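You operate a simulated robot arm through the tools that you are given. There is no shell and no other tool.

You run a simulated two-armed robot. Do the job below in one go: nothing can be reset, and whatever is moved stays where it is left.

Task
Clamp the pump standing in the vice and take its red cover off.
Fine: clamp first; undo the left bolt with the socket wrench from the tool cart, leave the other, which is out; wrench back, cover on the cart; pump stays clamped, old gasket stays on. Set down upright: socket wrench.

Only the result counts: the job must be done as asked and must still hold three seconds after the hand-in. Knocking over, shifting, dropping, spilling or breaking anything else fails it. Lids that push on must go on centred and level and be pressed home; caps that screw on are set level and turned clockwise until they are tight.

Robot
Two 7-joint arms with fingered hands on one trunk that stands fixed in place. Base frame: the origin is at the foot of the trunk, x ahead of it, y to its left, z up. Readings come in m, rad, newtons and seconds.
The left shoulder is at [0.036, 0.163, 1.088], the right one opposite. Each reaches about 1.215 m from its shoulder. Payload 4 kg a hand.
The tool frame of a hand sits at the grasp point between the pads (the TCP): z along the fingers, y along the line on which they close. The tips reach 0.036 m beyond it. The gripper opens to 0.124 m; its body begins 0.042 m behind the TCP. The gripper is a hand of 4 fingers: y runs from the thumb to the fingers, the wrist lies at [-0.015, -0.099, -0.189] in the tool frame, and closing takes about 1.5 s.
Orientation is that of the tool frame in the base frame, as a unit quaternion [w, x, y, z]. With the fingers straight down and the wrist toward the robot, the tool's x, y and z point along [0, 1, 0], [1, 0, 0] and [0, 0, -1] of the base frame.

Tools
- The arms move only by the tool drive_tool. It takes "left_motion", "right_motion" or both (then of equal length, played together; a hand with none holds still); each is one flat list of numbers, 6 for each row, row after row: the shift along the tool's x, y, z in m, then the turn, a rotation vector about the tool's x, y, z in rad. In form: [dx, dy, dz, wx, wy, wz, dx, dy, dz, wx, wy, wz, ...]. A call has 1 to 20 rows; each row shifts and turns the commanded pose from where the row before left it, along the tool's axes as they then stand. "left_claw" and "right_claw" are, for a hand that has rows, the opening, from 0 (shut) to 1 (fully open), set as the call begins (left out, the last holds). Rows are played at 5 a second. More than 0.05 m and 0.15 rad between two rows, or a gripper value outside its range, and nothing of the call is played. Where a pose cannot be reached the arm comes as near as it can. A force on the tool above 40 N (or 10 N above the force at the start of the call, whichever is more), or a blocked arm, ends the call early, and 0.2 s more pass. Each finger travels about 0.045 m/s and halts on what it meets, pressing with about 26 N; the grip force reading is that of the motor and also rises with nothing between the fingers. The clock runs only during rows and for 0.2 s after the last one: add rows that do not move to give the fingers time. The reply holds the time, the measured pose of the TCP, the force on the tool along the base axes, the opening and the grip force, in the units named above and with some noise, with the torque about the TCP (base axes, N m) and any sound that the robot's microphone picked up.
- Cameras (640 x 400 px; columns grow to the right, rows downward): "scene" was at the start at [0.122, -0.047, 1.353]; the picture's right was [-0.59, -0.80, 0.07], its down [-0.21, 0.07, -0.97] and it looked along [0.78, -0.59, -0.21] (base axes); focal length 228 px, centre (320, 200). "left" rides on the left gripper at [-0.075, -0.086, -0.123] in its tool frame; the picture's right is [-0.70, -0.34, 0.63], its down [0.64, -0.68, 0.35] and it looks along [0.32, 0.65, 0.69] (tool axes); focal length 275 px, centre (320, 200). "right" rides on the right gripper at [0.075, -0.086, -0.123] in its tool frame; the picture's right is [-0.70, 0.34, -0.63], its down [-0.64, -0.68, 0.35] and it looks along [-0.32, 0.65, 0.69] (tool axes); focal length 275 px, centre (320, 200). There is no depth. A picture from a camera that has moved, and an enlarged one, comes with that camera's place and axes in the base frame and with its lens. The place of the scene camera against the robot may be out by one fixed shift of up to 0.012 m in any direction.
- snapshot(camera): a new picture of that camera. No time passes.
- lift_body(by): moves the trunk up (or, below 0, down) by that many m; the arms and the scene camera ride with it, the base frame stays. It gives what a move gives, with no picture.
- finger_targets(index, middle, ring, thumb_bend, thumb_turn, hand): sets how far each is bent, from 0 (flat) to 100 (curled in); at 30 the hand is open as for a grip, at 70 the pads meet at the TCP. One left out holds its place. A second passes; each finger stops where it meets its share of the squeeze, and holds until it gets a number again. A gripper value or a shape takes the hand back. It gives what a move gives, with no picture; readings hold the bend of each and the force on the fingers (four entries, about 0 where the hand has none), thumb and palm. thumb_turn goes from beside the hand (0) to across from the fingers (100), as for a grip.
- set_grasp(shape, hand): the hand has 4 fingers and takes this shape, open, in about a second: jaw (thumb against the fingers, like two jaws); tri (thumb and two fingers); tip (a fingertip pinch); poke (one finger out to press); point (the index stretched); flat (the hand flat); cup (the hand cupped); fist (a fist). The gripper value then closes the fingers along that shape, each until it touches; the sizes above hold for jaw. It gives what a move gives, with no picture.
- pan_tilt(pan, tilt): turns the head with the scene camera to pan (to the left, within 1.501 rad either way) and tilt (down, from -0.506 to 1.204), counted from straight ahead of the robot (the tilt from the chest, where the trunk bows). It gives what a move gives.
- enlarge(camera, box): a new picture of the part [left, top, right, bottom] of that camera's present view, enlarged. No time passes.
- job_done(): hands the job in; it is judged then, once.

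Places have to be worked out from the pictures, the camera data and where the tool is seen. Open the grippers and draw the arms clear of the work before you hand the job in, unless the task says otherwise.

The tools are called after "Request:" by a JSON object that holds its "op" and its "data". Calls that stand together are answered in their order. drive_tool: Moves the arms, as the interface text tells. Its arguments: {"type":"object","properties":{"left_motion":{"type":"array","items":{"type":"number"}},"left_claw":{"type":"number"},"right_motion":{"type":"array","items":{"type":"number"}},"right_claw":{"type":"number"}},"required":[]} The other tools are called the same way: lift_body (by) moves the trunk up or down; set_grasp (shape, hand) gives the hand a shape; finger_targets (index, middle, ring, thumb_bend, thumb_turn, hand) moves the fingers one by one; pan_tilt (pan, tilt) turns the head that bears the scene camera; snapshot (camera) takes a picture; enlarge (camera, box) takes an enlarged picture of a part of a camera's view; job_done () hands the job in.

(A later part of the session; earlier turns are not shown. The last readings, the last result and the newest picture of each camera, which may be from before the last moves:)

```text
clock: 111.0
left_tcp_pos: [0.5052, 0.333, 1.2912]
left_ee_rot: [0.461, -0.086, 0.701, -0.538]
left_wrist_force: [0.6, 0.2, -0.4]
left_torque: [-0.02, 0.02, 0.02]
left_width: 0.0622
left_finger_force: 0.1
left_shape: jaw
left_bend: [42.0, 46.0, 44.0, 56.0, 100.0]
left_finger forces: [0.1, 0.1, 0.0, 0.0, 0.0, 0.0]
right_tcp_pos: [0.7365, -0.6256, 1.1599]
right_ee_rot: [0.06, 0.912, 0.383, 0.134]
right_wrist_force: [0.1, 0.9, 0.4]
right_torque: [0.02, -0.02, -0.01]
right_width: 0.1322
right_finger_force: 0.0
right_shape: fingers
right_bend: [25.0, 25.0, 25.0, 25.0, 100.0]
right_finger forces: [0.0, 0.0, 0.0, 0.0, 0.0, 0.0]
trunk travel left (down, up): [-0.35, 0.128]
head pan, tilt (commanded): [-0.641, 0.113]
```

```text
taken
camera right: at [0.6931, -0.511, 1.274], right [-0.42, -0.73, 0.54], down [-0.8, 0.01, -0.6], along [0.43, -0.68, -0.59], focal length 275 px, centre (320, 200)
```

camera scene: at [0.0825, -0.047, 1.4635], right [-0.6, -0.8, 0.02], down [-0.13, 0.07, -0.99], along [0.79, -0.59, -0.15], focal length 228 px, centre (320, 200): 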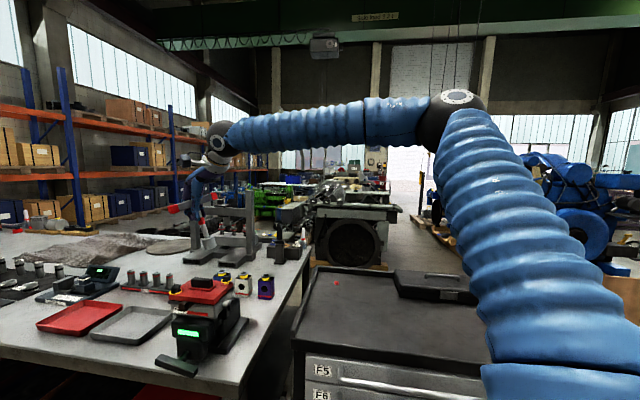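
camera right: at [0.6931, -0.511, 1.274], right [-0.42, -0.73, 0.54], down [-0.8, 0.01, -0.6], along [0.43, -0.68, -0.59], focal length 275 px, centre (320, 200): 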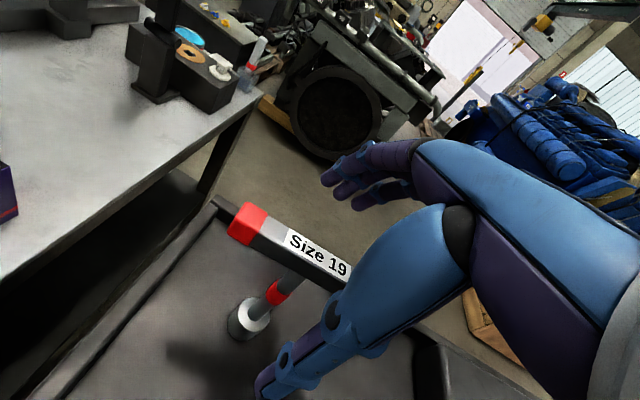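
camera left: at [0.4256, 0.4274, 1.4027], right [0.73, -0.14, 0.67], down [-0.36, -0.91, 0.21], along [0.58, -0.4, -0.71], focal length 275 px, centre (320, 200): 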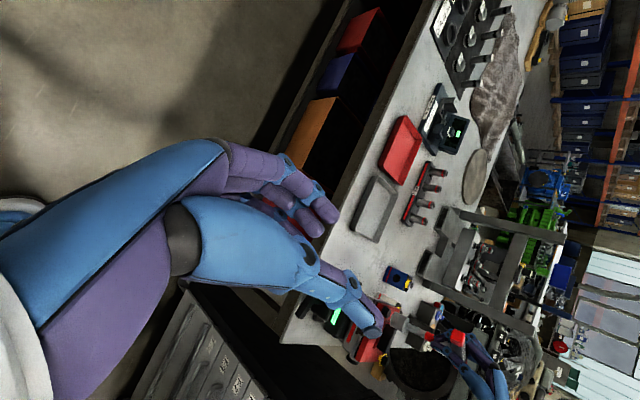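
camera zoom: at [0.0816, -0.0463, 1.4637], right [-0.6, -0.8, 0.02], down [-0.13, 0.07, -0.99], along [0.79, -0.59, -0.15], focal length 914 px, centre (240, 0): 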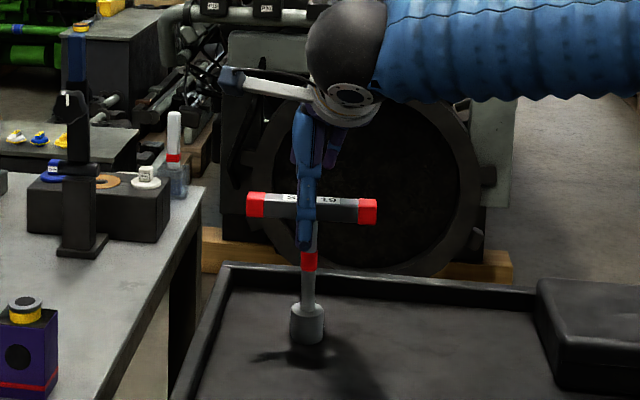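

The wrench stands upright on its peg exactly as before. I raise the hand clear (another 0.2 m) and level it.

Request:
{"op": "drive_tool", "data": {"right_motion": [0.008, 0.0086, -0.0383, 0, 0, 0, 0.008, 0.0086, -0.0383, 0, 0, 0, 0.008, 0.0086, -0.0383, 0, 0, 0, 0.008, 0.0086, -0.0383, 0, 0, 0, 0.008, 0.0086, -0.0383, 0, 0, 0, 0, 0, 0, 0.1, -0.09, 0, 0, 0, 0, 0.1, -0.09, 0, 0, 0, 0, 0, 0, 0]}}

Request:
{"op": "snapshot", "data": {"camera": "scene"}}

Request:
{"op": "snapshot", "data": {"camera": "right"}}

```text
clock: 112.8
left_tcp_pos: [0.5052, 0.3317, 1.291]
left_ee_rot: [0.461, -0.085, 0.701, -0.537]
left_wrist_force: [0.2, 0.2, -0.1]
left_torque: [-0.03, 0.03, -0.01]
left_width: 0.0617
left_finger_force: 0.0
left_shape: jaw
left_bend: [42.0, 46.0, 44.0, 56.0, 100.0]
left_finger forces: [0.0, 0.1, 0.0, 0.0, 0.0, 0.0]
right_tcp_pos: [0.7373, -0.6259, 1.3577]
right_ee_rot: [0.002, 0.922, 0.388, 0.012]
right_wrist_force: [-0.3, -0.2, -1.0]
right_torque: [0.01, -0.04, 0.01]
right_width: 0.1324
right_finger_force: 0.0
right_shape: fingers
right_bend: [25.0, 25.0, 25.0, 25.0, 100.0]
right_finger forces: [0.0, 0.0, 0.0, 0.0, 0.1, 0.1]
trunk travel left (down, up): [-0.35, 0.128]
head pan, tilt (commanded): [-0.641, 0.113]
```

```text
taken
camera scene: at [0.0812, -0.0473, 1.4636], right [-0.6, -0.8, 0.02], down [-0.13, 0.07, -0.99], along [0.79, -0.59, -0.15], focal length 228 px, centre (320, 200)
```

scene: 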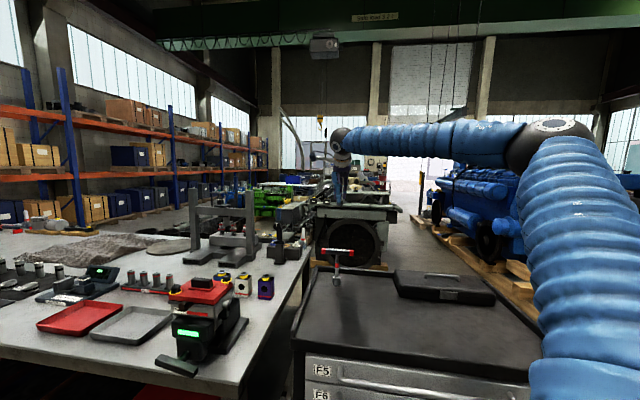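

```text
taken
camera right: at [0.7268, -0.5127, 1.4812], right [-0.26, -0.74, 0.62], down [-0.93, 0.02, -0.37], along [0.26, -0.68, -0.69], focal length 275 px, centre (320, 200)
```

right: 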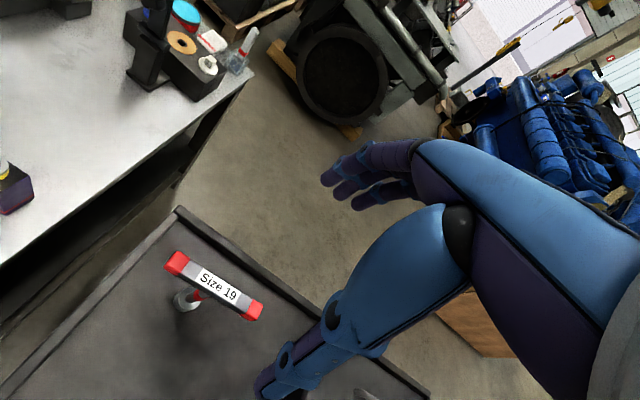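

Wrench is back on its peg and the vice is still green. The cover's handle needs a −45° grip, which suits the left arm. I first roll the left hand back (free space, left of me) and swing the right arm out to the right.

Request:
{"op": "drive_tool", "data": {"left_motion": [0, 0, 0, 0, 0, 0.1407, 0, 0, 0, 0, 0, 0.1407, 0, 0, 0, 0, 0, 0.1407, 0, 0, 0, 0, 0, 0.1407, 0, 0, 0, 0, 0, 0.1407, 0, 0, 0, 0, 0, 0.1407, 0, 0, 0, 0, 0, 0.1407], "right_motion": [-0.02, -0.035, -0.02, 0, 0, 0, -0.02, -0.035, -0.02, 0, 0, 0, -0.02, -0.035, -0.02, 0, 0, 0, -0.02, -0.035, 0, 0, 0, 0, -0.02, -0.035, 0, 0, 0, 0, -0.02, -0.035, 0, 0, 0, 0, -0.02, -0.035, 0, 0, 0, 0], "left_claw": 1}}

Request:
{"op": "snapshot", "data": {"camera": "scene"}}

```text
clock: 114.4
left_tcp_pos: [0.5523, 0.358, 1.3133]
left_ee_rot: [0.66, 0.257, 0.658, -0.256]
left_wrist_force: [-0.3, -0.4, 0.0]
left_torque: [-0.02, 0.01, -0.01]
left_width: 0.1237
left_finger_force: 0.0
left_shape: jaw
left_bend: [30.0, 30.0, 30.0, 30.0, 98.0]
left_finger forces: [0.1, 0.0, 0.0, 0.0, 0.1, 0.0]
left hand out of reach, approached as far as the arm can: row 1, 2, 3, 4, 5, 6, 7
right_tcp_pos: [0.4611, -0.548, 1.4164]
right_ee_rot: [0.003, 0.922, 0.387, 0.013]
right_wrist_force: [0.2, -1.3, 0.2]
right_torque: [-0.01, 0.0, 0.0]
right_width: 0.1327
right_finger_force: 0.0
right_shape: fingers
right_bend: [25.0, 25.0, 25.0, 25.0, 100.0]
right_finger forces: [0.0, 0.0, 0.0, 0.1, 0.1, 0.1]
trunk travel left (down, up): [-0.35, 0.128]
head pan, tilt (commanded): [-0.641, 0.113]
```

```text
taken
camera scene: at [0.0812, -0.0459, 1.4637], right [-0.6, -0.8, 0.02], down [-0.13, 0.07, -0.99], along [0.79, -0.59, -0.15], focal length 228 px, centre (320, 200)
```

scene: 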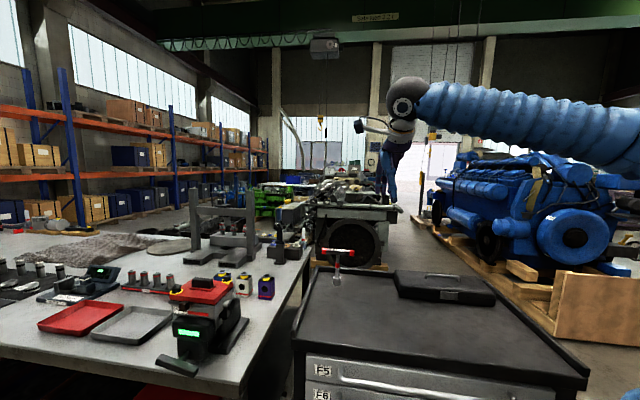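

Left hand is in the forward pose. I now turn it to fingers-down (reverse of the earlier move), and take the right hand further right.

Request:
{"op": "drive_tool", "data": {"left_motion": [0, 0, 0, 0.0525, 0.1232, 0.0525, 0, 0, 0, 0.0525, 0.1232, 0.0525, 0, 0, 0, 0.0525, 0.1232, 0.0525, 0, 0, 0, 0.0525, 0.1232, 0.0525, 0, 0, 0, 0.0525, 0.1232, 0.0525, 0, 0, 0, 0.0525, 0.1232, 0.0525, 0, 0, 0, 0.0525, 0.1232, 0.0525, 0, 0, 0, 0.0525, 0.1232, 0.0525, 0, 0, 0, 0.0525, 0.1232, 0.0525, 0, 0, 0, 0.0525, 0.1232, 0.0525, 0, 0, 0, 0.0525, 0.1232, 0.0525, 0, 0, 0, 0.0525, 0.1232, 0.0525, 0, 0, 0, 0, 0, 0], "right_motion": [-0.03, 0.005, -0.01, 0, 0, 0, -0.03, 0.005, -0.01, 0, 0, 0, -0.03, 0.005, -0.01, 0, 0, 0, -0.03, 0.005, -0.01, 0, 0, 0, -0.03, 0.005, -0.01, 0, 0, 0, -0.03, 0.005, -0.01, 0, 0, 0, -0.03, 0.005, -0.01, 0, 0, 0, 0, 0, 0, 0, 0, 0, 0, 0, 0, 0, 0, 0, 0, 0, 0, 0, 0, 0, 0, 0, 0, 0, 0, 0, 0, 0, 0, 0, 0, 0, 0, 0, 0, 0, 0, 0]}}

Request:
{"op": "snapshot", "data": {"camera": "scene"}}

Request:
{"op": "snapshot", "data": {"camera": "left"}}

```text
clock: 117.2
left_tcp_pos: [0.5536, 0.3553, 1.3101]
left_ee_rot: [0.0, 0.7, 0.715, 0.001]
left_wrist_force: [-0.8, -0.3, 0.2]
left_torque: [0.01, 0.05, 0.0]
left_width: 0.1235
left_finger_force: 0.1
left_shape: jaw
left_bend: [30.0, 30.0, 30.0, 30.0, 98.0]
left_finger forces: [0.0, 0.0, 0.0, 0.0, 0.1, 0.1]
right_tcp_pos: [0.3418, -0.7276, 1.4801]
right_ee_rot: [0.004, 0.922, 0.387, 0.013]
right_wrist_force: [0.2, -0.2, -1.3]
right_torque: [-0.04, 0.0, -0.04]
right_width: 0.1325
right_finger_force: 0.1
right_shape: fingers
right_bend: [25.0, 25.0, 25.0, 25.0, 100.0]
right_finger forces: [0.0, 0.1, 0.1, 0.1, 0.0, 0.1]
trunk travel left (down, up): [-0.35, 0.128]
head pan, tilt (commanded): [-0.641, 0.113]
```

```text
taken
camera scene: at [0.0816, -0.0459, 1.4637], right [-0.6, -0.8, 0.02], down [-0.13, 0.07, -0.99], along [0.79, -0.59, -0.15], focal length 228 px, centre (320, 200)
```

scene: 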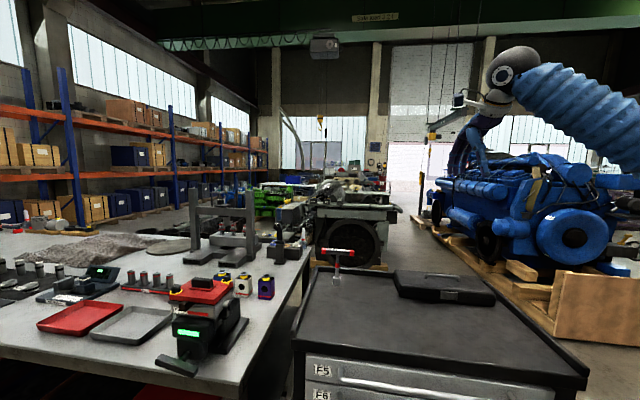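

```text
taken
camera left: at [0.4696, 0.2797, 1.433], right [-0.32, -0.7, -0.64], down [-0.7, 0.63, -0.35], along [0.64, 0.33, -0.69], focal length 275 px, centre (320, 200)
```

left: 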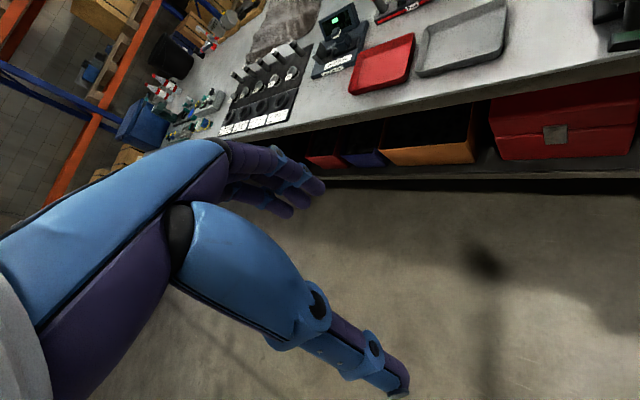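

Left hand is fingers-down. I move it over the pump cover at z≈1.31 and yaw it to −45° for the handle.

Request:
{"op": "drive_tool", "data": {"left_motion": [-0.0428, 0.0203, 0, 0, 0, 0, -0.0428, 0.0203, 0, 0, 0, 0, -0.0428, 0.0203, 0, 0, 0, 0, -0.0428, 0.0203, 0, 0, 0, 0, -0.0428, 0.0203, 0, 0, 0, 0, -0.0428, 0.0203, 0, 0, 0, 0, -0.0428, 0.0203, 0, 0, 0, 0, -0.0428, 0.0203, 0, 0, 0, 0, -0.0428, 0.0203, 0, 0, 0, 0, -0.0428, 0.0203, 0, 0, 0, 0, -0.0428, 0.0203, 0, 0, 0, 0, -0.0428, 0.0203, 0, 0, 0, 0, 0, 0, 0, 0, 0, 0.134, 0, 0, 0, 0, 0, 0.134, 0, 0, 0, 0, 0, 0.134, 0, 0, 0, 0, 0, 0.134, 0, 0, 0, 0, 0, 0.134, 0, 0, 0, 0, 0, 0.134, 0, 0, 0, 0, 0, 0]}}

Request:
{"op": "snapshot", "data": {"camera": "left"}}

Request:
{"op": "snapshot", "data": {"camera": "scene"}}

```text
clock: 121.2
left_tcp_pos: [0.7026, 0.0565, 1.3111]
left_ee_rot: [0.0, 0.923, 0.384, 0.001]
left_wrist_force: [0.1, -0.6, 0.0]
left_torque: [-0.02, 0.01, -0.04]
left_width: 0.1242
left_finger_force: 0.1
left_shape: jaw
left_bend: [30.0, 30.0, 30.0, 30.0, 98.0]
left_finger forces: [0.1, 0.0, 0.0, 0.0, 0.0, 0.0]
left hand out of reach, approached as far as the arm can: row 8, 9, 10, 11, 12
right_tcp_pos: [0.3428, -0.7292, 1.4795]
right_ee_rot: [0.003, 0.922, 0.387, 0.012]
right_wrist_force: [-0.8, -0.2, 0.7]
right_torque: [-0.01, 0.0, -0.01]
right_width: 0.1323
right_finger_force: 0.0
right_shape: fingers
right_bend: [25.0, 25.0, 25.0, 25.0, 100.0]
right_finger forces: [0.0, 0.0, 0.0, 0.1, 0.1, 0.0]
trunk travel left (down, up): [-0.35, 0.128]
head pan, tilt (commanded): [-0.641, 0.113]
```

```text
taken
camera left: at [0.5889, 0.0648, 1.433], right [-0.73, -0.26, -0.64], down [-0.03, 0.94, -0.35], along [0.68, -0.23, -0.69], focal length 275 px, centre (320, 200)
```

left: 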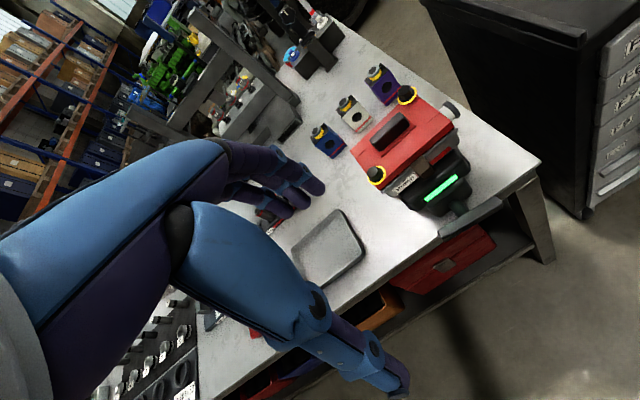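

```text
taken
camera scene: at [0.0816, -0.0472, 1.4636], right [-0.6, -0.8, 0.02], down [-0.13, 0.07, -0.99], along [0.79, -0.59, -0.15], focal length 228 px, centre (320, 200)
```

scene: 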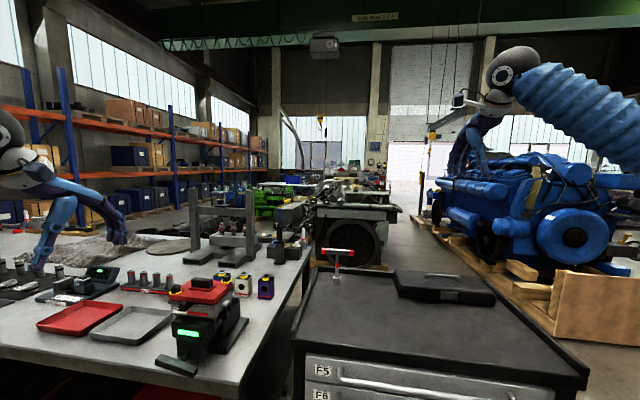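

With yaw −45° the left hand should now reach the cover. I move on over the handle.

Request:
{"op": "drive_tool", "data": {"left_motion": [-0.0172, 0.0436, 0, 0, 0, 0, -0.0172, 0.0436, 0, 0, 0, 0, -0.0172, 0.0436, 0, 0, 0, 0, -0.0172, 0.0436, 0, 0, 0, 0, -0.0172, 0.0436, 0, 0, 0, 0, 0, 0, 0, 0, 0, 0]}}

Request:
{"op": "snapshot", "data": {"camera": "left"}}

```text
clock: 122.6
left_tcp_pos: [0.7242, 0.0139, 1.3001]
left_ee_rot: [0.0, 0.923, 0.385, 0.001]
left_wrist_force: [-0.5, 1.6, 0.0]
left_torque: [-0.01, -0.01, 0.03]
left_width: 0.124
left_finger_force: 0.1
left_shape: jaw
left_bend: [30.0, 30.0, 30.0, 30.0, 98.0]
left_finger forces: [0.0, 0.0, 0.1, 0.1, 0.1, 0.1]
left hand out of reach, approached as far as the arm can: row 2, 3, 4, 5
right_tcp_pos: [0.3411, -0.7292, 1.4784]
right_ee_rot: [0.003, 0.922, 0.387, 0.012]
right_wrist_force: [-0.5, -0.3, -0.1]
right_torque: [0.02, 0.01, 0.02]
right_width: 0.1322
right_finger_force: 0.0
right_shape: fingers
right_bend: [25.0, 25.0, 25.0, 25.0, 100.0]
right_finger forces: [0.0, 0.0, 0.0, 0.0, 0.0, 0.0]
trunk travel left (down, up): [-0.35, 0.128]
head pan, tilt (commanded): [-0.641, 0.113]
```

```text
taken
camera left: at [0.6105, 0.0223, 1.4215], right [-0.73, -0.26, -0.64], down [-0.03, 0.94, -0.34], along [0.68, -0.23, -0.69], focal length 275 px, centre (320, 200)
```

left: 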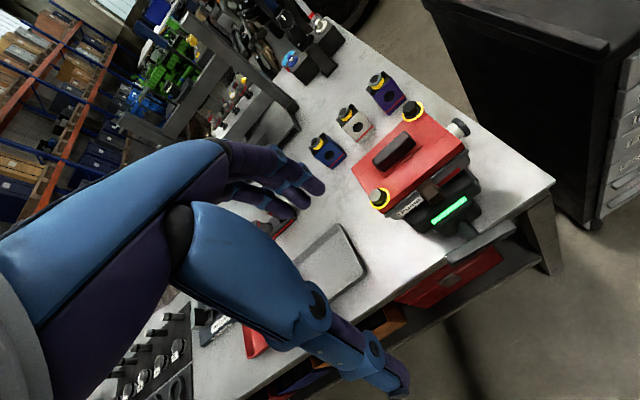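

The left arm runs short here because the shoulder is high relative to the hand; at the start (lower shoulder) this region was reachable. I raise both hands and then lower the trunk.

Request:
{"op": "drive_tool", "data": {"left_motion": [0, 0, -0.035, 0, 0, 0, 0, 0, -0.035, 0, 0, 0, 0, 0, -0.035, 0, 0, 0, 0, 0, -0.035, 0, 0, 0, 0, 0, -0.035, 0, 0, 0, 0, 0, -0.035, 0, 0, 0, 0, 0, -0.035, 0, 0, 0], "right_motion": [0, 0, -0.02, 0, 0, 0, 0, 0, -0.02, 0, 0, 0, 0, 0, -0.02, 0, 0, 0, 0, 0, -0.02, 0, 0, 0, 0, 0, -0.02, 0, 0, 0, 0, 0, -0.02, 0, 0, 0, 0, 0, -0.02, 0, 0, 0]}}

Request:
{"op": "lift_body", "data": {"by": -0.25}}

Request:
{"op": "snapshot", "data": {"camera": "left"}}

Request:
{"op": "snapshot", "data": {"camera": "scene"}}

```text
clock: 124.2
left_tcp_pos: [0.7243, 0.0789, 1.4545]
left_ee_rot: [0.0, 0.924, 0.384, 0.001]
left_wrist_force: [0.4, -0.1, 0.0]
left_torque: [-0.06, -0.03, 0.0]
left_width: 0.1238
left_finger_force: 0.0
left_shape: jaw
left_bend: [30.0, 30.0, 30.0, 30.0, 98.0]
left_finger forces: [0.0, 0.0, 0.0, 0.0, 0.0, 0.0]
left hand out of reach, approached as far as the arm can: row 1, 2, 3, 4, 5, 6, 7
right_tcp_pos: [0.3358, -0.728, 1.6204]
right_ee_rot: [0.005, 0.922, 0.387, 0.012]
right_wrist_force: [-0.3, -0.4, -0.7]
right_torque: [-0.04, 0.02, -0.02]
right_width: 0.1323
right_finger_force: 0.0
right_shape: fingers
right_bend: [25.0, 25.0, 25.0, 25.0, 100.0]
right_finger forces: [0.0, 0.1, 0.1, 0.0, 0.0, 0.0]
trunk travel left (down, up): [-0.35, 0.128]
head pan, tilt (commanded): [-0.641, 0.113]
```

```text
clock: 126.8
left_tcp_pos: [0.724, 0.0778, 1.2054]
left_ee_rot: [0.001, 0.923, 0.385, 0.0]
left_wrist_force: [0.2, 0.4, 0.0]
left_torque: [-0.04, -0.03, 0.0]
left_width: 0.124
left_finger_force: 0.1
left_shape: jaw
left_bend: [30.0, 30.0, 30.0, 30.0, 98.0]
left_finger forces: [0.0, 0.0, 0.0, 0.0, 0.1, 0.0]
right_tcp_pos: [0.3359, -0.7297, 1.3698]
right_ee_rot: [0.003, 0.922, 0.388, 0.012]
right_wrist_force: [-0.9, -0.8, -0.4]
right_torque: [-0.01, -0.01, 0.0]
right_width: 0.1325
right_finger_force: 0.1
right_shape: fingers
right_bend: [25.0, 25.0, 25.0, 25.0, 100.0]
right_finger forces: [0.0, 0.1, 0.0, 0.0, 0.0, 0.1]
trunk travel left (down, up): [-0.1, 0.378]
head pan, tilt (commanded): [-0.641, 0.113]
```

```text
taken
camera left: at [0.6092, 0.0852, 1.327], right [-0.73, -0.26, -0.64], down [-0.03, 0.94, -0.35], along [0.69, -0.23, -0.69], focal length 275 px, centre (320, 200)
```

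left: 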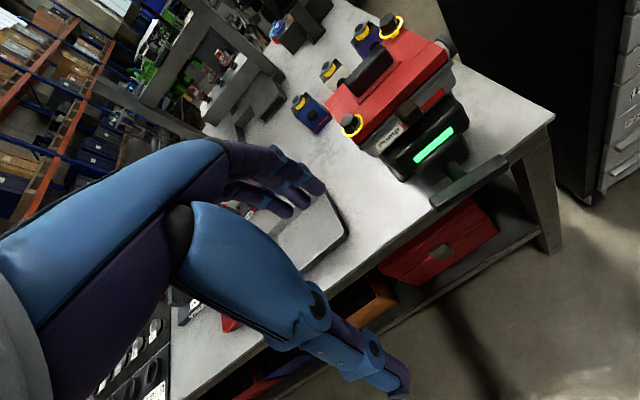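

```text
taken
camera scene: at [0.2169, -0.0468, 1.1598], right [-0.56, -0.8, 0.2], down [-0.42, 0.07, -0.91], along [0.71, -0.59, -0.37], focal length 228 px, centre (320, 200)
```

scene: 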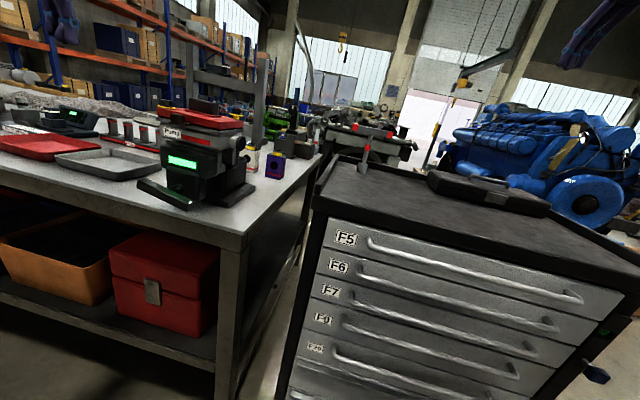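

With the trunk lower I raise the left hand 10 cm and move toward the handle.

Request:
{"op": "drive_tool", "data": {"left_motion": [0, 0, -0.05, 0, 0, 0, 0, 0, -0.05, 0, 0, 0, -0.0232, 0.0436, 0, 0, 0, 0, -0.0232, 0.0436, 0, 0, 0, 0, -0.0232, 0.0436, 0, 0, 0, 0, -0.0232, 0.0436, 0, 0, 0, 0, -0.0232, 0.0436, 0, 0, 0, 0, 0, 0, 0, 0, 0, 0]}}

Request:
{"op": "snapshot", "data": {"camera": "left"}}

```text
clock: 128.6
left_tcp_pos: [0.7292, 0.0877, 1.2686]
left_ee_rot: [0.0, 0.923, 0.385, 0.002]
left_wrist_force: [0.3, 0.2, 0.5]
left_torque: [-0.01, 0.01, -0.03]
left_width: 0.124
left_finger_force: 0.1
left_shape: jaw
left_bend: [30.0, 30.0, 30.0, 30.0, 98.0]
left_finger forces: [0.0, 0.0, 0.1, 0.0, 0.0, 0.0]
left hand out of reach, approached as far as the arm can: row 2, 3, 4, 5, 6, 7
right_tcp_pos: [0.3365, -0.7309, 1.3696]
right_ee_rot: [0.002, 0.922, 0.387, 0.012]
right_wrist_force: [-0.7, -0.3, -1.0]
right_torque: [0.01, -0.03, 0.03]
right_width: 0.1325
right_finger_force: 0.1
right_shape: fingers
right_bend: [25.0, 25.0, 25.0, 25.0, 100.0]
right_finger forces: [0.0, 0.0, 0.0, 0.0, 0.1, 0.0]
trunk travel left (down, up): [-0.1, 0.378]
head pan, tilt (commanded): [-0.641, 0.113]
```

```text
taken
camera left: at [0.616, 0.0945, 1.3892], right [-0.73, -0.26, -0.64], down [-0.03, 0.94, -0.35], along [0.68, -0.23, -0.69], focal length 275 px, centre (320, 200)
```

left: 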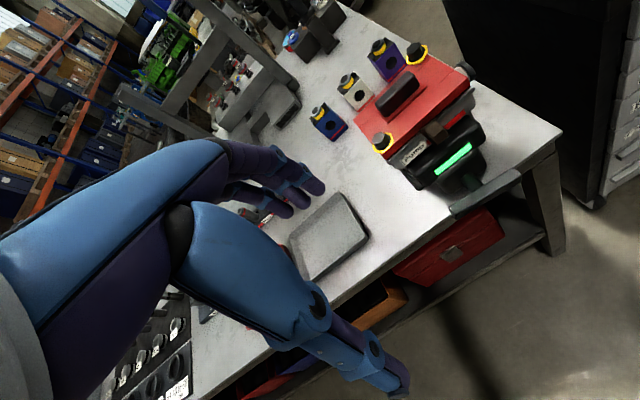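

The left arm seems to be in an awkward elbow/wrist branch. I pan the head left to see its posture.

Request:
{"op": "pan_tilt", "data": {"pan": 0.5, "tilt": 0.0}}

Request:
{"op": "snapshot", "data": {"camera": "scene"}}

```text
clock: 130.0
left_tcp_pos: [0.7289, 0.086, 1.267]
left_ee_rot: [0.002, 0.923, 0.385, 0.001]
left_wrist_force: [-0.7, -0.3, 0.1]
left_torque: [-0.02, 0.0, -0.01]
left_width: 0.124
left_finger_force: 0.0
left_shape: jaw
left_bend: [30.0, 30.0, 30.0, 30.0, 98.0]
left_finger forces: [0.1, 0.0, 0.0, 0.0, 0.1, 0.0]
right_tcp_pos: [0.337, -0.7299, 1.369]
right_ee_rot: [0.003, 0.922, 0.387, 0.013]
right_wrist_force: [-0.1, 0.4, 0.5]
right_torque: [0.01, 0.0, -0.03]
right_width: 0.1324
right_finger_force: 0.0
right_shape: fingers
right_bend: [25.0, 25.0, 25.0, 25.0, 100.0]
right_finger forces: [0.0, 0.0, 0.0, 0.1, 0.0, 0.0]
trunk travel left (down, up): [-0.1, 0.378]
head pan, tilt (commanded): [0.499, 0.0]
```

```text
taken
camera scene: at [0.2257, 0.0513, 1.1675], right [0.45, -0.88, -0.16], down [-0.33, 0.0, -0.94], along [0.83, 0.48, -0.29], focal length 228 px, centre (320, 200)
```

scene: 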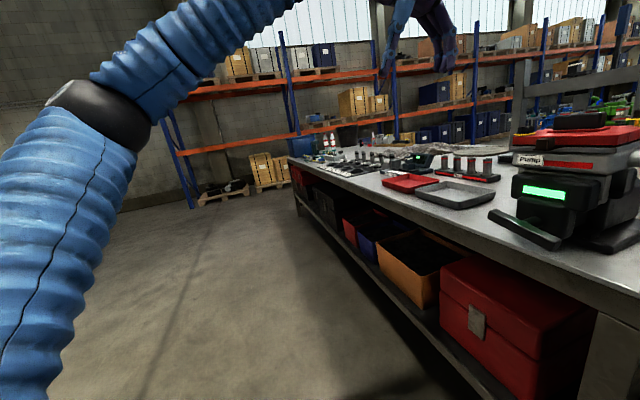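

The left elbow sits in an awkward branch, so I will use the right arm instead: at yaw +45° it can take the cover handle by its ends (~0.07 m long). I raise the trunk to its starting height and turn the head back.

Request:
{"op": "lift_body", "data": {"by": 0.15}}

Request:
{"op": "pan_tilt", "data": {"pan": -0.45, "tilt": 0.35}}

Request:
{"op": "drive_tool", "data": {"left_motion": [0.01, -0.045, -0.01, 0, 0, 0, 0.01, -0.045, -0.01, 0, 0, 0, 0.01, -0.045, -0.01, 0, 0, 0, 0.01, -0.045, -0.01, 0, 0, 0, 0.01, -0.045, 0, 0, 0, 0, 0.01, -0.045, 0, 0, 0, 0, 0.01, -0.045, 0, 0, 0, 0], "right_motion": [0.03, 0, 0, 0, 0, 0, 0.03, 0, 0, 0, 0, 0, 0.03, 0, 0, 0, 0, 0, 0.03, 0, 0, 0, 0, 0, 0.03, 0, 0, 0, 0, 0, 0.03, 0, 0, 0, 0, 0, 0.03, 0, 0, 0, 0, 0], "right_claw": 1}}

Request:
{"op": "snapshot", "data": {"camera": "scene"}}

```text
clock: 131.7
left_tcp_pos: [0.6236, 0.0904, 1.5453]
left_ee_rot: [0.033, 0.92, 0.383, 0.082]
left_wrist_force: [0.6, 0.2, 0.7]
left_torque: [0.01, -0.01, -0.01]
left_width: 0.1238
left_finger_force: 0.0
left_shape: jaw
left_bend: [30.0, 30.0, 30.0, 30.0, 98.0]
left_finger forces: [0.0, 0.0, 0.0, 0.1, 0.0, 0.0]
right_tcp_pos: [0.3367, -0.7292, 1.518]
right_ee_rot: [0.002, 0.921, 0.388, 0.012]
right_wrist_force: [-0.4, 0.6, -0.6]
right_torque: [-0.02, 0.01, -0.04]
right_width: 0.1323
right_finger_force: 0.1
right_shape: fingers
right_bend: [25.0, 25.0, 25.0, 25.0, 100.0]
right_finger forces: [0.0, 0.0, 0.0, 0.0, 0.1, 0.1]
trunk travel left (down, up): [-0.25, 0.228]
head pan, tilt (commanded): [0.499, 0.0]
```

```text
clock: 133.0
left_tcp_pos: [0.6231, 0.0896, 1.5443]
left_ee_rot: [0.034, 0.92, 0.383, 0.082]
left_wrist_force: [-0.1, -0.7, 0.2]
left_torque: [-0.01, 0.02, 0.0]
left_width: 0.1239
left_finger_force: 0.0
left_shape: jaw
left_bend: [30.0, 30.0, 30.0, 30.0, 98.0]
left_finger forces: [0.0, 0.0, 0.1, 0.0, 0.1, 0.0]
right_tcp_pos: [0.3358, -0.7294, 1.5199]
right_ee_rot: [0.003, 0.922, 0.388, 0.013]
right_wrist_force: [-0.1, 0.1, 0.3]
right_torque: [-0.01, -0.01, 0.02]
right_width: 0.1323
right_finger_force: 0.0
right_shape: fingers
right_bend: [25.0, 25.0, 25.0, 25.0, 100.0]
right_finger forces: [0.0, 0.0, 0.1, 0.0, 0.0, 0.1]
trunk travel left (down, up): [-0.25, 0.228]
head pan, tilt (commanded): [-0.45, 0.351]
```

```text
clock: 134.6
left_tcp_pos: [0.4427, 0.3629, 1.5528]
left_ee_rot: [0.035, 0.919, 0.383, 0.081]
left_wrist_force: [-0.6, 0.3, 0.3]
left_torque: [-0.02, 0.01, -0.02]
left_width: 0.1241
left_finger_force: 0.1
left_shape: jaw
left_bend: [30.0, 30.0, 30.0, 30.0, 98.0]
left_finger forces: [0.0, 0.0, 0.0, 0.0, 0.0, 0.1]
right_tcp_pos: [0.4811, -0.5787, 1.5256]
right_ee_rot: [0.005, 0.922, 0.388, 0.012]
right_wrist_force: [-1.2, 1.0, 0.5]
right_torque: [-0.03, -0.02, -0.04]
right_width: 0.1236
right_finger_force: 0.1
right_shape: jaw
right_bend: [30.0, 30.0, 30.0, 30.0, 98.0]
right_finger forces: [0.0, 0.1, 0.0, 0.1, 0.1, 0.0]
trunk travel left (down, up): [-0.25, 0.228]
head pan, tilt (commanded): [-0.45, 0.351]
```

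```text
taken
camera scene: at [0.129, -0.0298, 1.33], right [-0.43, -0.9, 0.06], down [-0.42, 0.15, -0.89], along [0.8, -0.41, -0.45], focal length 228 px, centre (320, 200)
```

scene: 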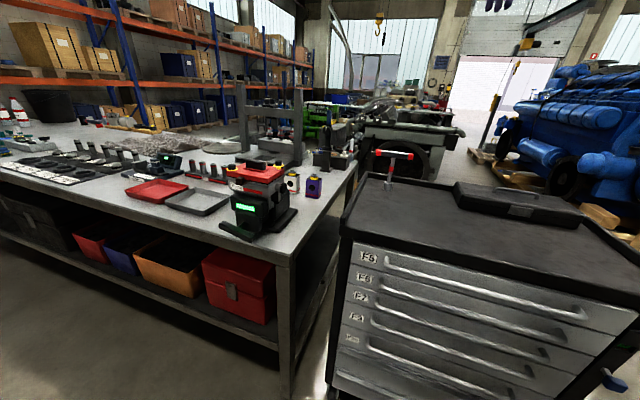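

Left arm is parked away. I yaw the right hand partly counter-clockwise, carry it over to above the cover handle, and finish the yaw to +45° there.

Request:
{"op": "drive_tool", "data": {"right_motion": [0, 0, 0, 0, 0, -0.1418, 0, 0, 0, 0, 0, -0.1418, 0, 0, 0, 0, 0, -0.1418, 0, 0, 0, 0, 0, -0.1418, 0, 0, 0, 0, 0, -0.1418, 0, 0, 0, 0, 0, -0.1418, 0.0332, 0.0287, 0.0147, 0, 0, 0, 0.0332, 0.0287, 0.0147, 0, 0, 0, 0.0332, 0.0287, 0.0147, 0, 0, 0, 0.0332, 0.0287, 0.0147, 0, 0, 0, 0.0332, 0.0287, 0.0147, 0, 0, 0, 0.0332, 0.0287, 0.0147, 0, 0, 0, 0.0332, 0.0287, 0.0147, 0, 0, 0, 0.0332, 0.0287, 0.0147, 0, 0, 0]}}

Request:
{"op": "drive_tool", "data": {"right_motion": [0, 0, 0, 0, 0, -0.1418, 0, 0, 0, 0, 0, -0.1418, 0, 0, 0, 0, 0, -0.1418, 0, 0, 0, 0, 0, -0.1418, 0, 0, 0, 0, 0, -0.1418, 0, 0, 0, 0, 0, 0]}}

Request:
{"op": "snapshot", "data": {"camera": "right"}}

```text
clock: 137.6
left_tcp_pos: [0.4447, 0.3608, 1.5532]
left_ee_rot: [0.034, 0.92, 0.383, 0.081]
left_wrist_force: [0.4, 0.6, -1.0]
left_torque: [-0.03, 0.01, -0.04]
left_width: 0.1238
left_finger_force: 0.1
left_shape: jaw
left_bend: [30.0, 30.0, 30.0, 30.0, 98.0]
left_finger forces: [0.0, 0.0, 0.1, 0.0, 0.1, 0.1]
right_tcp_pos: [0.6956, -0.2938, 1.4168]
right_ee_rot: [0.008, 0.68, 0.733, 0.009]
right_wrist_force: [0.3, 0.2, 0.0]
right_torque: [0.0, 0.01, -0.01]
right_width: 0.1238
right_finger_force: 0.0
right_shape: jaw
right_bend: [30.0, 30.0, 30.0, 30.0, 98.0]
right_finger forces: [0.1, 0.0, 0.0, 0.0, 0.0, 0.1]
trunk travel left (down, up): [-0.25, 0.228]
head pan, tilt (commanded): [-0.45, 0.351]
```

```text
clock: 139.0
left_tcp_pos: [0.4422, 0.3597, 1.5542]
left_ee_rot: [0.034, 0.919, 0.384, 0.082]
left_wrist_force: [0.0, 0.2, 0.3]
left_torque: [0.0, -0.02, 0.02]
left_width: 0.1241
left_finger_force: 0.1
left_shape: jaw
left_bend: [30.0, 30.0, 30.0, 30.0, 98.0]
left_finger forces: [0.0, 0.0, 0.0, 0.1, 0.0, 0.1]
right_tcp_pos: [0.6945, -0.2952, 1.4155]
right_ee_rot: [0.012, 0.382, 0.924, 0.007]
right_wrist_force: [0.4, -0.4, 0.5]
right_torque: [0.05, -0.04, 0.02]
right_width: 0.1239
right_finger_force: 0.0
right_shape: jaw
right_bend: [30.0, 30.0, 30.0, 30.0, 98.0]
right_finger forces: [0.0, 0.0, 0.0, 0.0, 0.1, 0.0]
trunk travel left (down, up): [-0.25, 0.228]
head pan, tilt (commanded): [-0.45, 0.351]
```

```text
taken
camera right: at [0.5791, -0.3041, 1.5341], right [0.71, -0.26, 0.65], down [-0.02, -0.94, -0.35], along [0.7, 0.24, -0.67], focal length 275 px, centre (320, 200)
```

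right: 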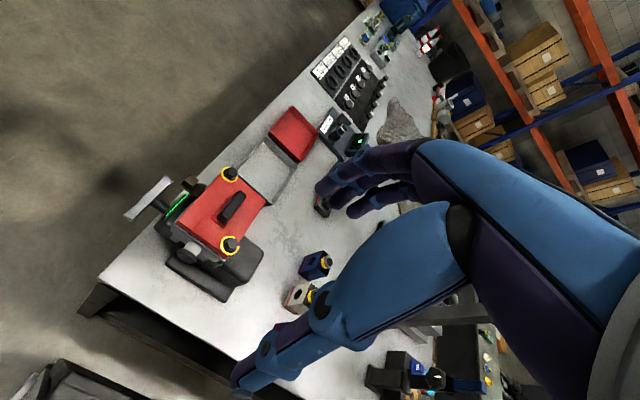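

I zoom in on the cover to locate the handle ends and bolts precisely from here.

Request:
{"op": "enlarge", "data": {"camera": "right", "box": [160, 150, 280, 270]}}

Request:
{"op": "enlarge", "data": {"camera": "scene", "box": [210, 140, 310, 230]}}

```text
3.33 times, centred on (220, 210) of right
camera zoom: at [0.5791, -0.3041, 1.5341], right [0.71, -0.26, 0.65], down [-0.02, -0.94, -0.35], along [0.7, 0.24, -0.67], focal length 918 px, centre (653, 167)
```

zoom: 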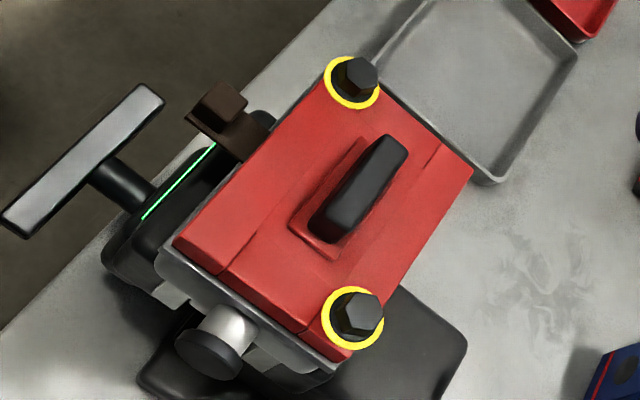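

```text
4.44 times, centred on (260, 185) of scene
camera zoom: at [0.1286, -0.0319, 1.33], right [-0.43, -0.9, 0.05], down [-0.42, 0.15, -0.89], along [0.8, -0.41, -0.45], focal length 1015 px, centre (587, 267)
```

zoom: 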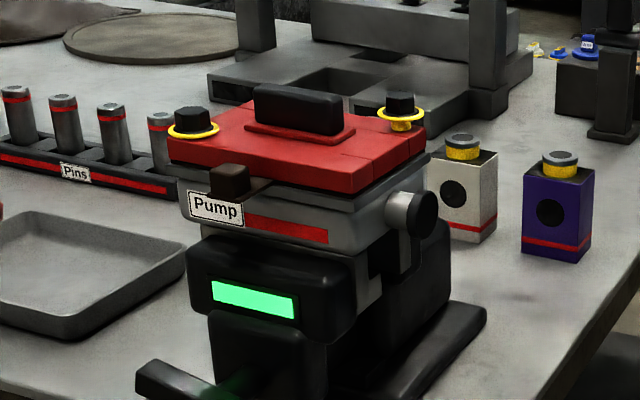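

The right bolt stands higher than the left one; I compare the two bolts closely.

Request:
{"op": "enlarge", "data": {"camera": "scene", "box": [235, 155, 285, 185]}}

Request:
{"op": "enlarge", "data": {"camera": "right", "box": [205, 155, 255, 195]}}

Request:
{"op": "enlarge", "data": {"camera": "right", "box": [205, 225, 255, 265]}}

```text
12.80 times, centred on (260, 170) of scene
camera zoom: at [0.1286, -0.0319, 1.33], right [-0.43, -0.9, 0.05], down [-0.42, 0.15, -0.89], along [0.8, -0.41, -0.45], focal length 2924 px, centre (1088, 584)
```

zoom: 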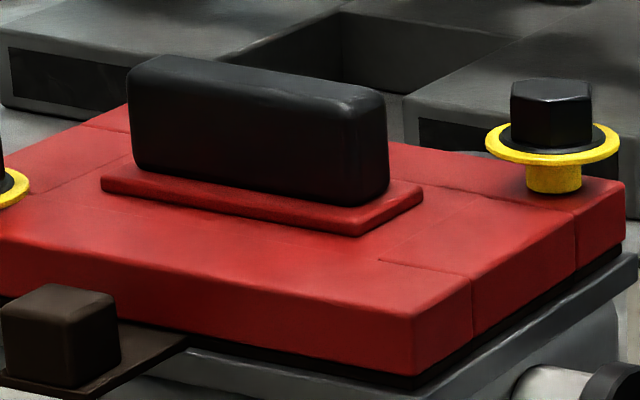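

```text
10.00 times, centred on (230, 175) of right
camera zoom: at [0.5791, -0.3041, 1.5341], right [0.71, -0.26, 0.65], down [-0.02, -0.94, -0.35], along [0.7, 0.24, -0.67], focal length 2753 px, centre (1220, 450)
```

zoom: 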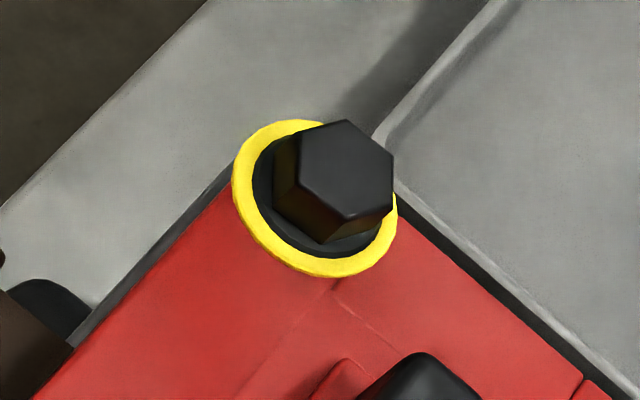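

```text
10.00 times, centred on (230, 245) of right
camera zoom: at [0.5791, -0.3041, 1.5341], right [0.71, -0.26, 0.65], down [-0.02, -0.94, -0.35], along [0.7, 0.24, -0.67], focal length 2753 px, centre (1220, -250)
```

zoom: 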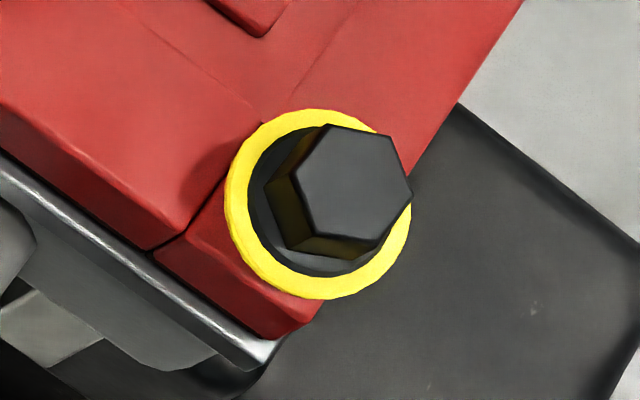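

I look at the left bolt from the scene side as well.

Request:
{"op": "enlarge", "data": {"camera": "scene", "box": [215, 155, 255, 185]}}

```text
13.33 times, centred on (235, 170) of scene
camera zoom: at [0.1286, -0.0319, 1.33], right [-0.43, -0.9, 0.05], down [-0.42, 0.15, -0.89], along [0.8, -0.41, -0.45], focal length 3046 px, centre (1453, 600)
```

zoom: 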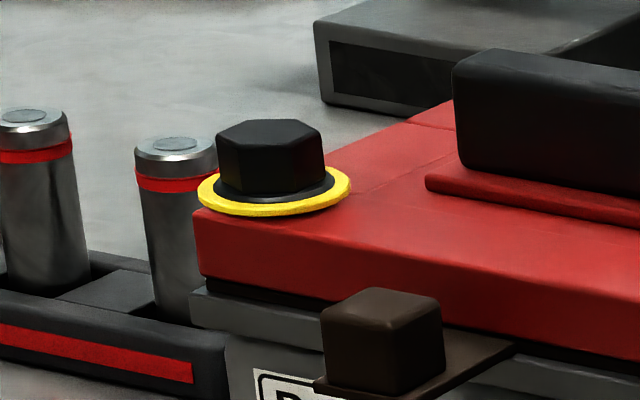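

I zoom further on the left ring to see whether the bolt has risen.

Request:
{"op": "enlarge", "data": {"camera": "scene", "box": [226, 160, 250, 178]}}

Request:
{"op": "enlarge", "data": {"camera": "scene", "box": [269, 156, 293, 174]}}

```text
16.00 times, centred on (238, 169) of scene
camera zoom: at [0.1286, -0.0319, 1.33], right [-0.43, -0.9, 0.05], down [-0.42, 0.15, -0.89], along [0.8, -0.41, -0.45], focal length 3655 px, centre (1632, 696)
```

zoom: 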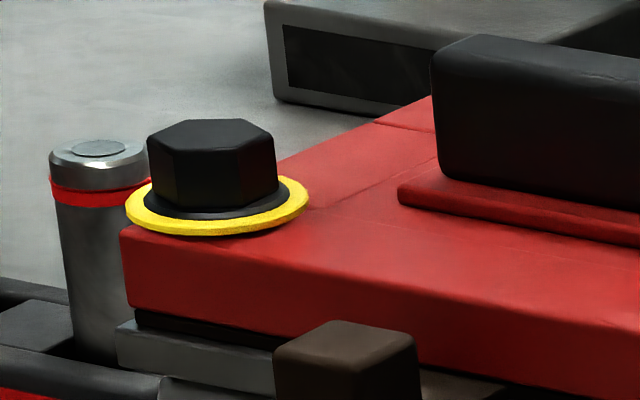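

```text
16.00 times, centred on (281, 165) of scene
camera zoom: at [0.1286, -0.0319, 1.33], right [-0.43, -0.9, 0.05], down [-0.42, 0.15, -0.89], along [0.8, -0.41, -0.45], focal length 3655 px, centre (944, 760)
```

zoom: 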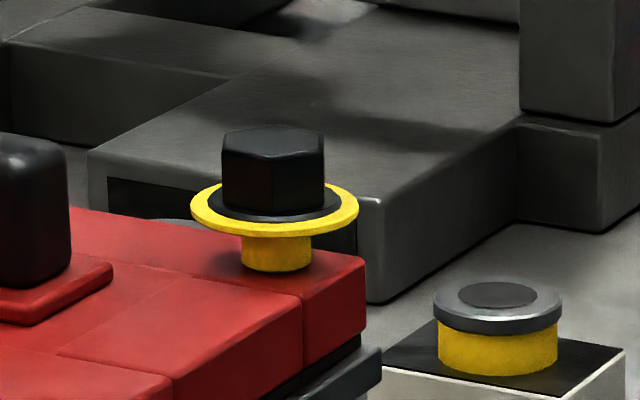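

The left bolt's ring sits flush while the right one stands ~7 mm out, so the left bolt needs more turning. Before fetching the wrench again I test, in free air over the bolt, how far the right hand can yaw at this trunk height.

Request:
{"op": "drive_tool", "data": {"right_motion": [0, 0, 0, 0.022, 0.0168, 0, 0.0092, 0.0382, 0.0283, 0, 0, 0, 0.0092, 0.0382, 0.0283, 0, 0, 0, 0.0092, 0.0382, 0.0283, 0, 0, 0, 0.0092, 0.0382, 0.0283, 0, 0, 0, 0.0092, 0.0382, 0.0283, 0, 0, 0, 0.0092, 0.0382, 0.0283, 0, 0, 0, 0, 0, 0, 0, 0, 0.14, 0, 0, 0, 0, 0, 0.14, 0, 0, 0, 0, 0, 0.14, 0, 0, 0, 0, 0, 0.14, 0, 0, 0, 0, 0, 0.14, 0, 0, 0, 0, 0, 0.14, 0, 0, 0, 0, 0, 0.14, 0, 0, 0, 0, 0, 0.14]}}

```text
clock: 142.2
left_tcp_pos: [0.4412, 0.3601, 1.554]
left_ee_rot: [0.034, 0.919, 0.383, 0.082]
left_wrist_force: [-0.5, -0.7, 0.1]
left_torque: [-0.03, -0.07, -0.01]
left_width: 0.1238
left_finger_force: 0.0
left_shape: jaw
left_bend: [30.0, 30.0, 30.0, 30.0, 98.0]
left_finger forces: [0.0, 0.1, 0.1, 0.1, 0.1, 0.0]
right_tcp_pos: [0.7958, -0.1399, 1.2319]
right_ee_rot: [0.0, 0.816, 0.578, 0.0]
right_wrist_force: [-0.4, -0.2, -0.6]
right_torque: [-0.01, 0.0, -0.03]
right_width: 0.1239
right_finger_force: 0.1
right_shape: jaw
right_bend: [30.0, 30.0, 30.0, 30.0, 98.0]
right_finger forces: [0.0, 0.0, 0.0, 0.0, 0.0, 0.1]
right hand out of reach, approached as far as the arm can: row 11, 12, 14, 15
trunk travel left (down, up): [-0.25, 0.228]
head pan, tilt (commanded): [-0.45, 0.351]
```

Lower limit here is about +15–20° yaw. Now I test the upper limit by turning counter-clockwise over the bolt position.

Request:
{"op": "drive_tool", "data": {"right_motion": [0, 0, 0, 0, 0, -0.14, 0, 0, 0, 0, 0, -0.14, 0, 0, 0, 0, 0, -0.14, 0, 0, 0, 0, 0, -0.14, 0, 0, 0, 0, 0, -0.14, 0, 0, 0, 0, 0, -0.14, 0, 0, 0, 0, 0, -0.14, 0, 0, 0, 0, 0, -0.14, 0.0085, 0.0239, 0, 0, 0, 0, 0.0085, 0.0239, 0, 0, 0, 0, 0, 0, 0, 0, 0, -0.14, 0, 0, 0, 0, 0, -0.14, 0, 0, 0, 0, 0, -0.14, 0, 0, 0, 0, 0, -0.14, 0, 0, 0, 0, 0, -0.14, 0, 0, 0, 0, 0, -0.14, 0, 0, 0, 0, 0, -0.14, 0, 0, 0, 0, 0, -0.14, 0, 0, 0, 0, 0, -0.14]}}

```text
clock: 146.2
left_tcp_pos: [0.4428, 0.3597, 1.5533]
left_ee_rot: [0.034, 0.92, 0.383, 0.081]
left_wrist_force: [0.2, -0.1, 0.0]
left_torque: [-0.01, -0.03, -0.01]
left_width: 0.1238
left_finger_force: 0.1
left_shape: jaw
left_bend: [30.0, 30.0, 30.0, 30.0, 98.0]
left_finger forces: [0.1, 0.0, 0.0, 0.1, 0.1, 0.1]
right_tcp_pos: [0.8205, -0.2241, 1.2302]
right_ee_rot: [-0.001, -0.167, 0.986, 0.001]
right_wrist_force: [0.4, 0.1, 1.2]
right_torque: [-0.03, 0.02, 0.02]
right_width: 0.1241
right_finger_force: 0.2
right_shape: jaw
right_bend: [30.0, 30.0, 30.0, 30.0, 98.0]
right_finger forces: [0.0, 0.1, 0.0, 0.1, 0.0, 0.0]
right hand out of reach, approached as far as the arm can: row 13, 14, 15, 16, 17, 18, 19
trunk travel left (down, up): [-0.25, 0.228]
head pan, tilt (commanded): [-0.45, 0.351]
```

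The usable yaw window is small at this height (about 17–65°); it was wider with the trunk higher. I raise the trunk 0.2 m and test again.

Request:
{"op": "lift_body", "data": {"by": 0.2}}

Request:
{"op": "drive_tool", "data": {"right_motion": [0, 0, 0, 0, 0, 0.14, 0, 0, 0, 0, 0, 0.14, 0, 0, 0, 0, 0, 0.14, 0, 0, 0, 0, 0, 0.14, 0, 0, 0, 0, 0, 0.14, 0, 0, 0, 0, 0, 0.14, 0, 0, 0, 0, 0, 0.14, 0, 0, 0, 0, 0, 0.14, 0, 0, 0, 0, 0, 0]}}

```text
clock: 148.3
left_tcp_pos: [0.444, 0.3621, 1.7538]
left_ee_rot: [0.034, 0.92, 0.382, 0.082]
left_wrist_force: [-0.2, 0.0, 0.0]
left_torque: [-0.02, 0.0, -0.01]
left_width: 0.1238
left_finger_force: 0.1
left_shape: jaw
left_bend: [30.0, 30.0, 30.0, 30.0, 98.0]
left_finger forces: [0.1, 0.1, 0.0, 0.0, 0.0, 0.0]
right_tcp_pos: [0.7758, -0.2239, 1.5291]
right_ee_rot: [0.057, -0.165, 0.985, -0.009]
right_wrist_force: [0.5, -0.5, 0.4]
right_torque: [0.0, -0.04, 0.02]
right_width: 0.1238
right_finger_force: 0.1
right_shape: jaw
right_bend: [30.0, 30.0, 30.0, 30.0, 98.0]
right_finger forces: [0.1, 0.0, 0.1, 0.0, 0.0, 0.0]
trunk travel left (down, up): [-0.45, 0.028]
head pan, tilt (commanded): [-0.45, 0.351]
```

```text
clock: 150.3
left_tcp_pos: [0.4439, 0.3623, 1.7534]
left_ee_rot: [0.035, 0.919, 0.383, 0.082]
left_wrist_force: [-0.6, -0.3, 0.5]
left_torque: [0.02, 0.0, 0.0]
left_width: 0.1237
left_finger_force: 0.0
left_shape: jaw
left_bend: [30.0, 30.0, 30.0, 30.0, 98.0]
left_finger forces: [0.0, 0.0, 0.0, 0.0, 0.0, 0.0]
right_tcp_pos: [0.7774, -0.2245, 1.5273]
right_ee_rot: [0.054, 0.384, 0.922, 0.023]
right_wrist_force: [0.1, 0.4, 0.0]
right_torque: [0.0, 0.03, -0.02]
right_width: 0.124
right_finger_force: 0.1
right_shape: jaw
right_bend: [30.0, 30.0, 30.0, 30.0, 98.0]
right_finger forces: [0.1, 0.1, 0.1, 0.0, 0.0, 0.0]
trunk travel left (down, up): [-0.45, 0.028]
head pan, tilt (commanded): [-0.45, 0.351]
```

I level the hand, go to the bolt position at working height, and test the clockwise limit with the trunk up.

Request:
{"op": "drive_tool", "data": {"right_motion": [0, 0, 0, 0.0838, 0.082, 0, 0.0091, 0.0172, 0.0403, 0, 0, 0, 0.0091, 0.0172, 0.0403, 0, 0, 0, 0.0091, 0.0172, 0.0403, 0, 0, 0, 0.0091, 0.0172, 0.0403, 0, 0, 0, 0.0091, 0.0172, 0.0403, 0, 0, 0, 0.0091, 0.0172, 0.0403, 0, 0, 0, 0.0091, 0.0172, 0.0403, 0, 0, 0, 0, 0, 0, 0, 0, 0.14, 0, 0, 0, 0, 0, 0.14, 0, 0, 0, 0, 0, 0.14, 0, 0, 0, 0, 0, 0.14, 0, 0, 0, 0, 0, 0.14, 0, 0, 0, 0, 0, 0.14, 0, 0, 0, 0, 0, 0.14]}}

```text
clock: 153.5
left_tcp_pos: [0.4424, 0.3622, 1.7546]
left_ee_rot: [0.034, 0.919, 0.383, 0.082]
left_wrist_force: [0.0, -0.5, 0.1]
left_torque: [0.03, 0.0, 0.01]
left_width: 0.1241
left_finger_force: 0.2
left_shape: jaw
left_bend: [30.0, 30.0, 30.0, 30.0, 98.0]
left_finger forces: [0.0, 0.0, 0.0, 0.0, 0.1, 0.1]
right_tcp_pos: [0.8026, -0.1121, 1.248]
right_ee_rot: [-0.001, 0.774, 0.634, 0.001]
right_wrist_force: [1.0, -1.0, 0.2]
right_torque: [-0.02, -0.01, -0.02]
right_width: 0.124
right_finger_force: 0.1
right_shape: jaw
right_bend: [30.0, 30.0, 30.0, 30.0, 98.0]
right_finger forces: [0.0, 0.0, 0.0, 0.0, 0.1, 0.0]
right hand out of reach, approached as far as the arm can: row 14, 15
trunk travel left (down, up): [-0.45, 0.028]
head pan, tilt (commanded): [-0.45, 0.351]
```

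Lower limit is now about +3°. I test the upper limit.

Request:
{"op": "drive_tool", "data": {"right_motion": [0, 0, 0, 0, 0, -0.14, 0, 0, 0, 0, 0, -0.14, 0, 0, 0, 0, 0, -0.14, 0, 0, 0, 0, 0, -0.14, 0.0114, 0.0204, 0, 0, 0, 0, 0, 0, 0, 0, 0, -0.14, 0, 0, 0, 0, 0, -0.14, 0, 0, 0, 0, 0, -0.14, 0, 0, 0, 0, 0, -0.14, 0, 0, 0, 0, 0, -0.14, 0, 0, 0, 0, 0, -0.14, 0, 0, 0, 0, 0, -0.14, 0, 0, 0, 0, 0, -0.14, 0, 0, 0, 0, 0, -0.14, 0, 0, 0, 0, 0, -0.14, 0, 0, 0, 0, 0, -0.14, 0, 0, 0, 0, 0, -0.14, 0, 0, 0, 0, 0, -0.14]}}

```text
clock: 157.3
left_tcp_pos: [0.4433, 0.3628, 1.7532]
left_ee_rot: [0.034, 0.919, 0.383, 0.081]
left_wrist_force: [-0.4, 0.2, 0.3]
left_torque: [0.01, 0.0, -0.01]
left_width: 0.1241
left_finger_force: 0.0
left_shape: jaw
left_bend: [30.0, 30.0, 30.0, 30.0, 98.0]
left_finger forces: [0.0, 0.0, 0.0, 0.0, 0.0, 0.1]
right_tcp_pos: [0.749, -0.1464, 1.2519]
right_ee_rot: [0.0, -0.301, 0.953, 0.001]
right_wrist_force: [0.6, -0.2, -0.2]
right_torque: [0.01, -0.01, 0.0]
right_width: 0.1241
right_finger_force: 0.0
right_shape: jaw
right_bend: [30.0, 30.0, 30.0, 30.0, 98.0]
right_finger forces: [0.0, 0.1, 0.0, 0.0, 0.1, 0.0]
right hand out of reach, approached as far as the arm can: row 12, 13, 14, 15, 16, 17, 18
trunk travel left (down, up): [-0.45, 0.028]
head pan, tilt (commanded): [-0.45, 0.351]
```

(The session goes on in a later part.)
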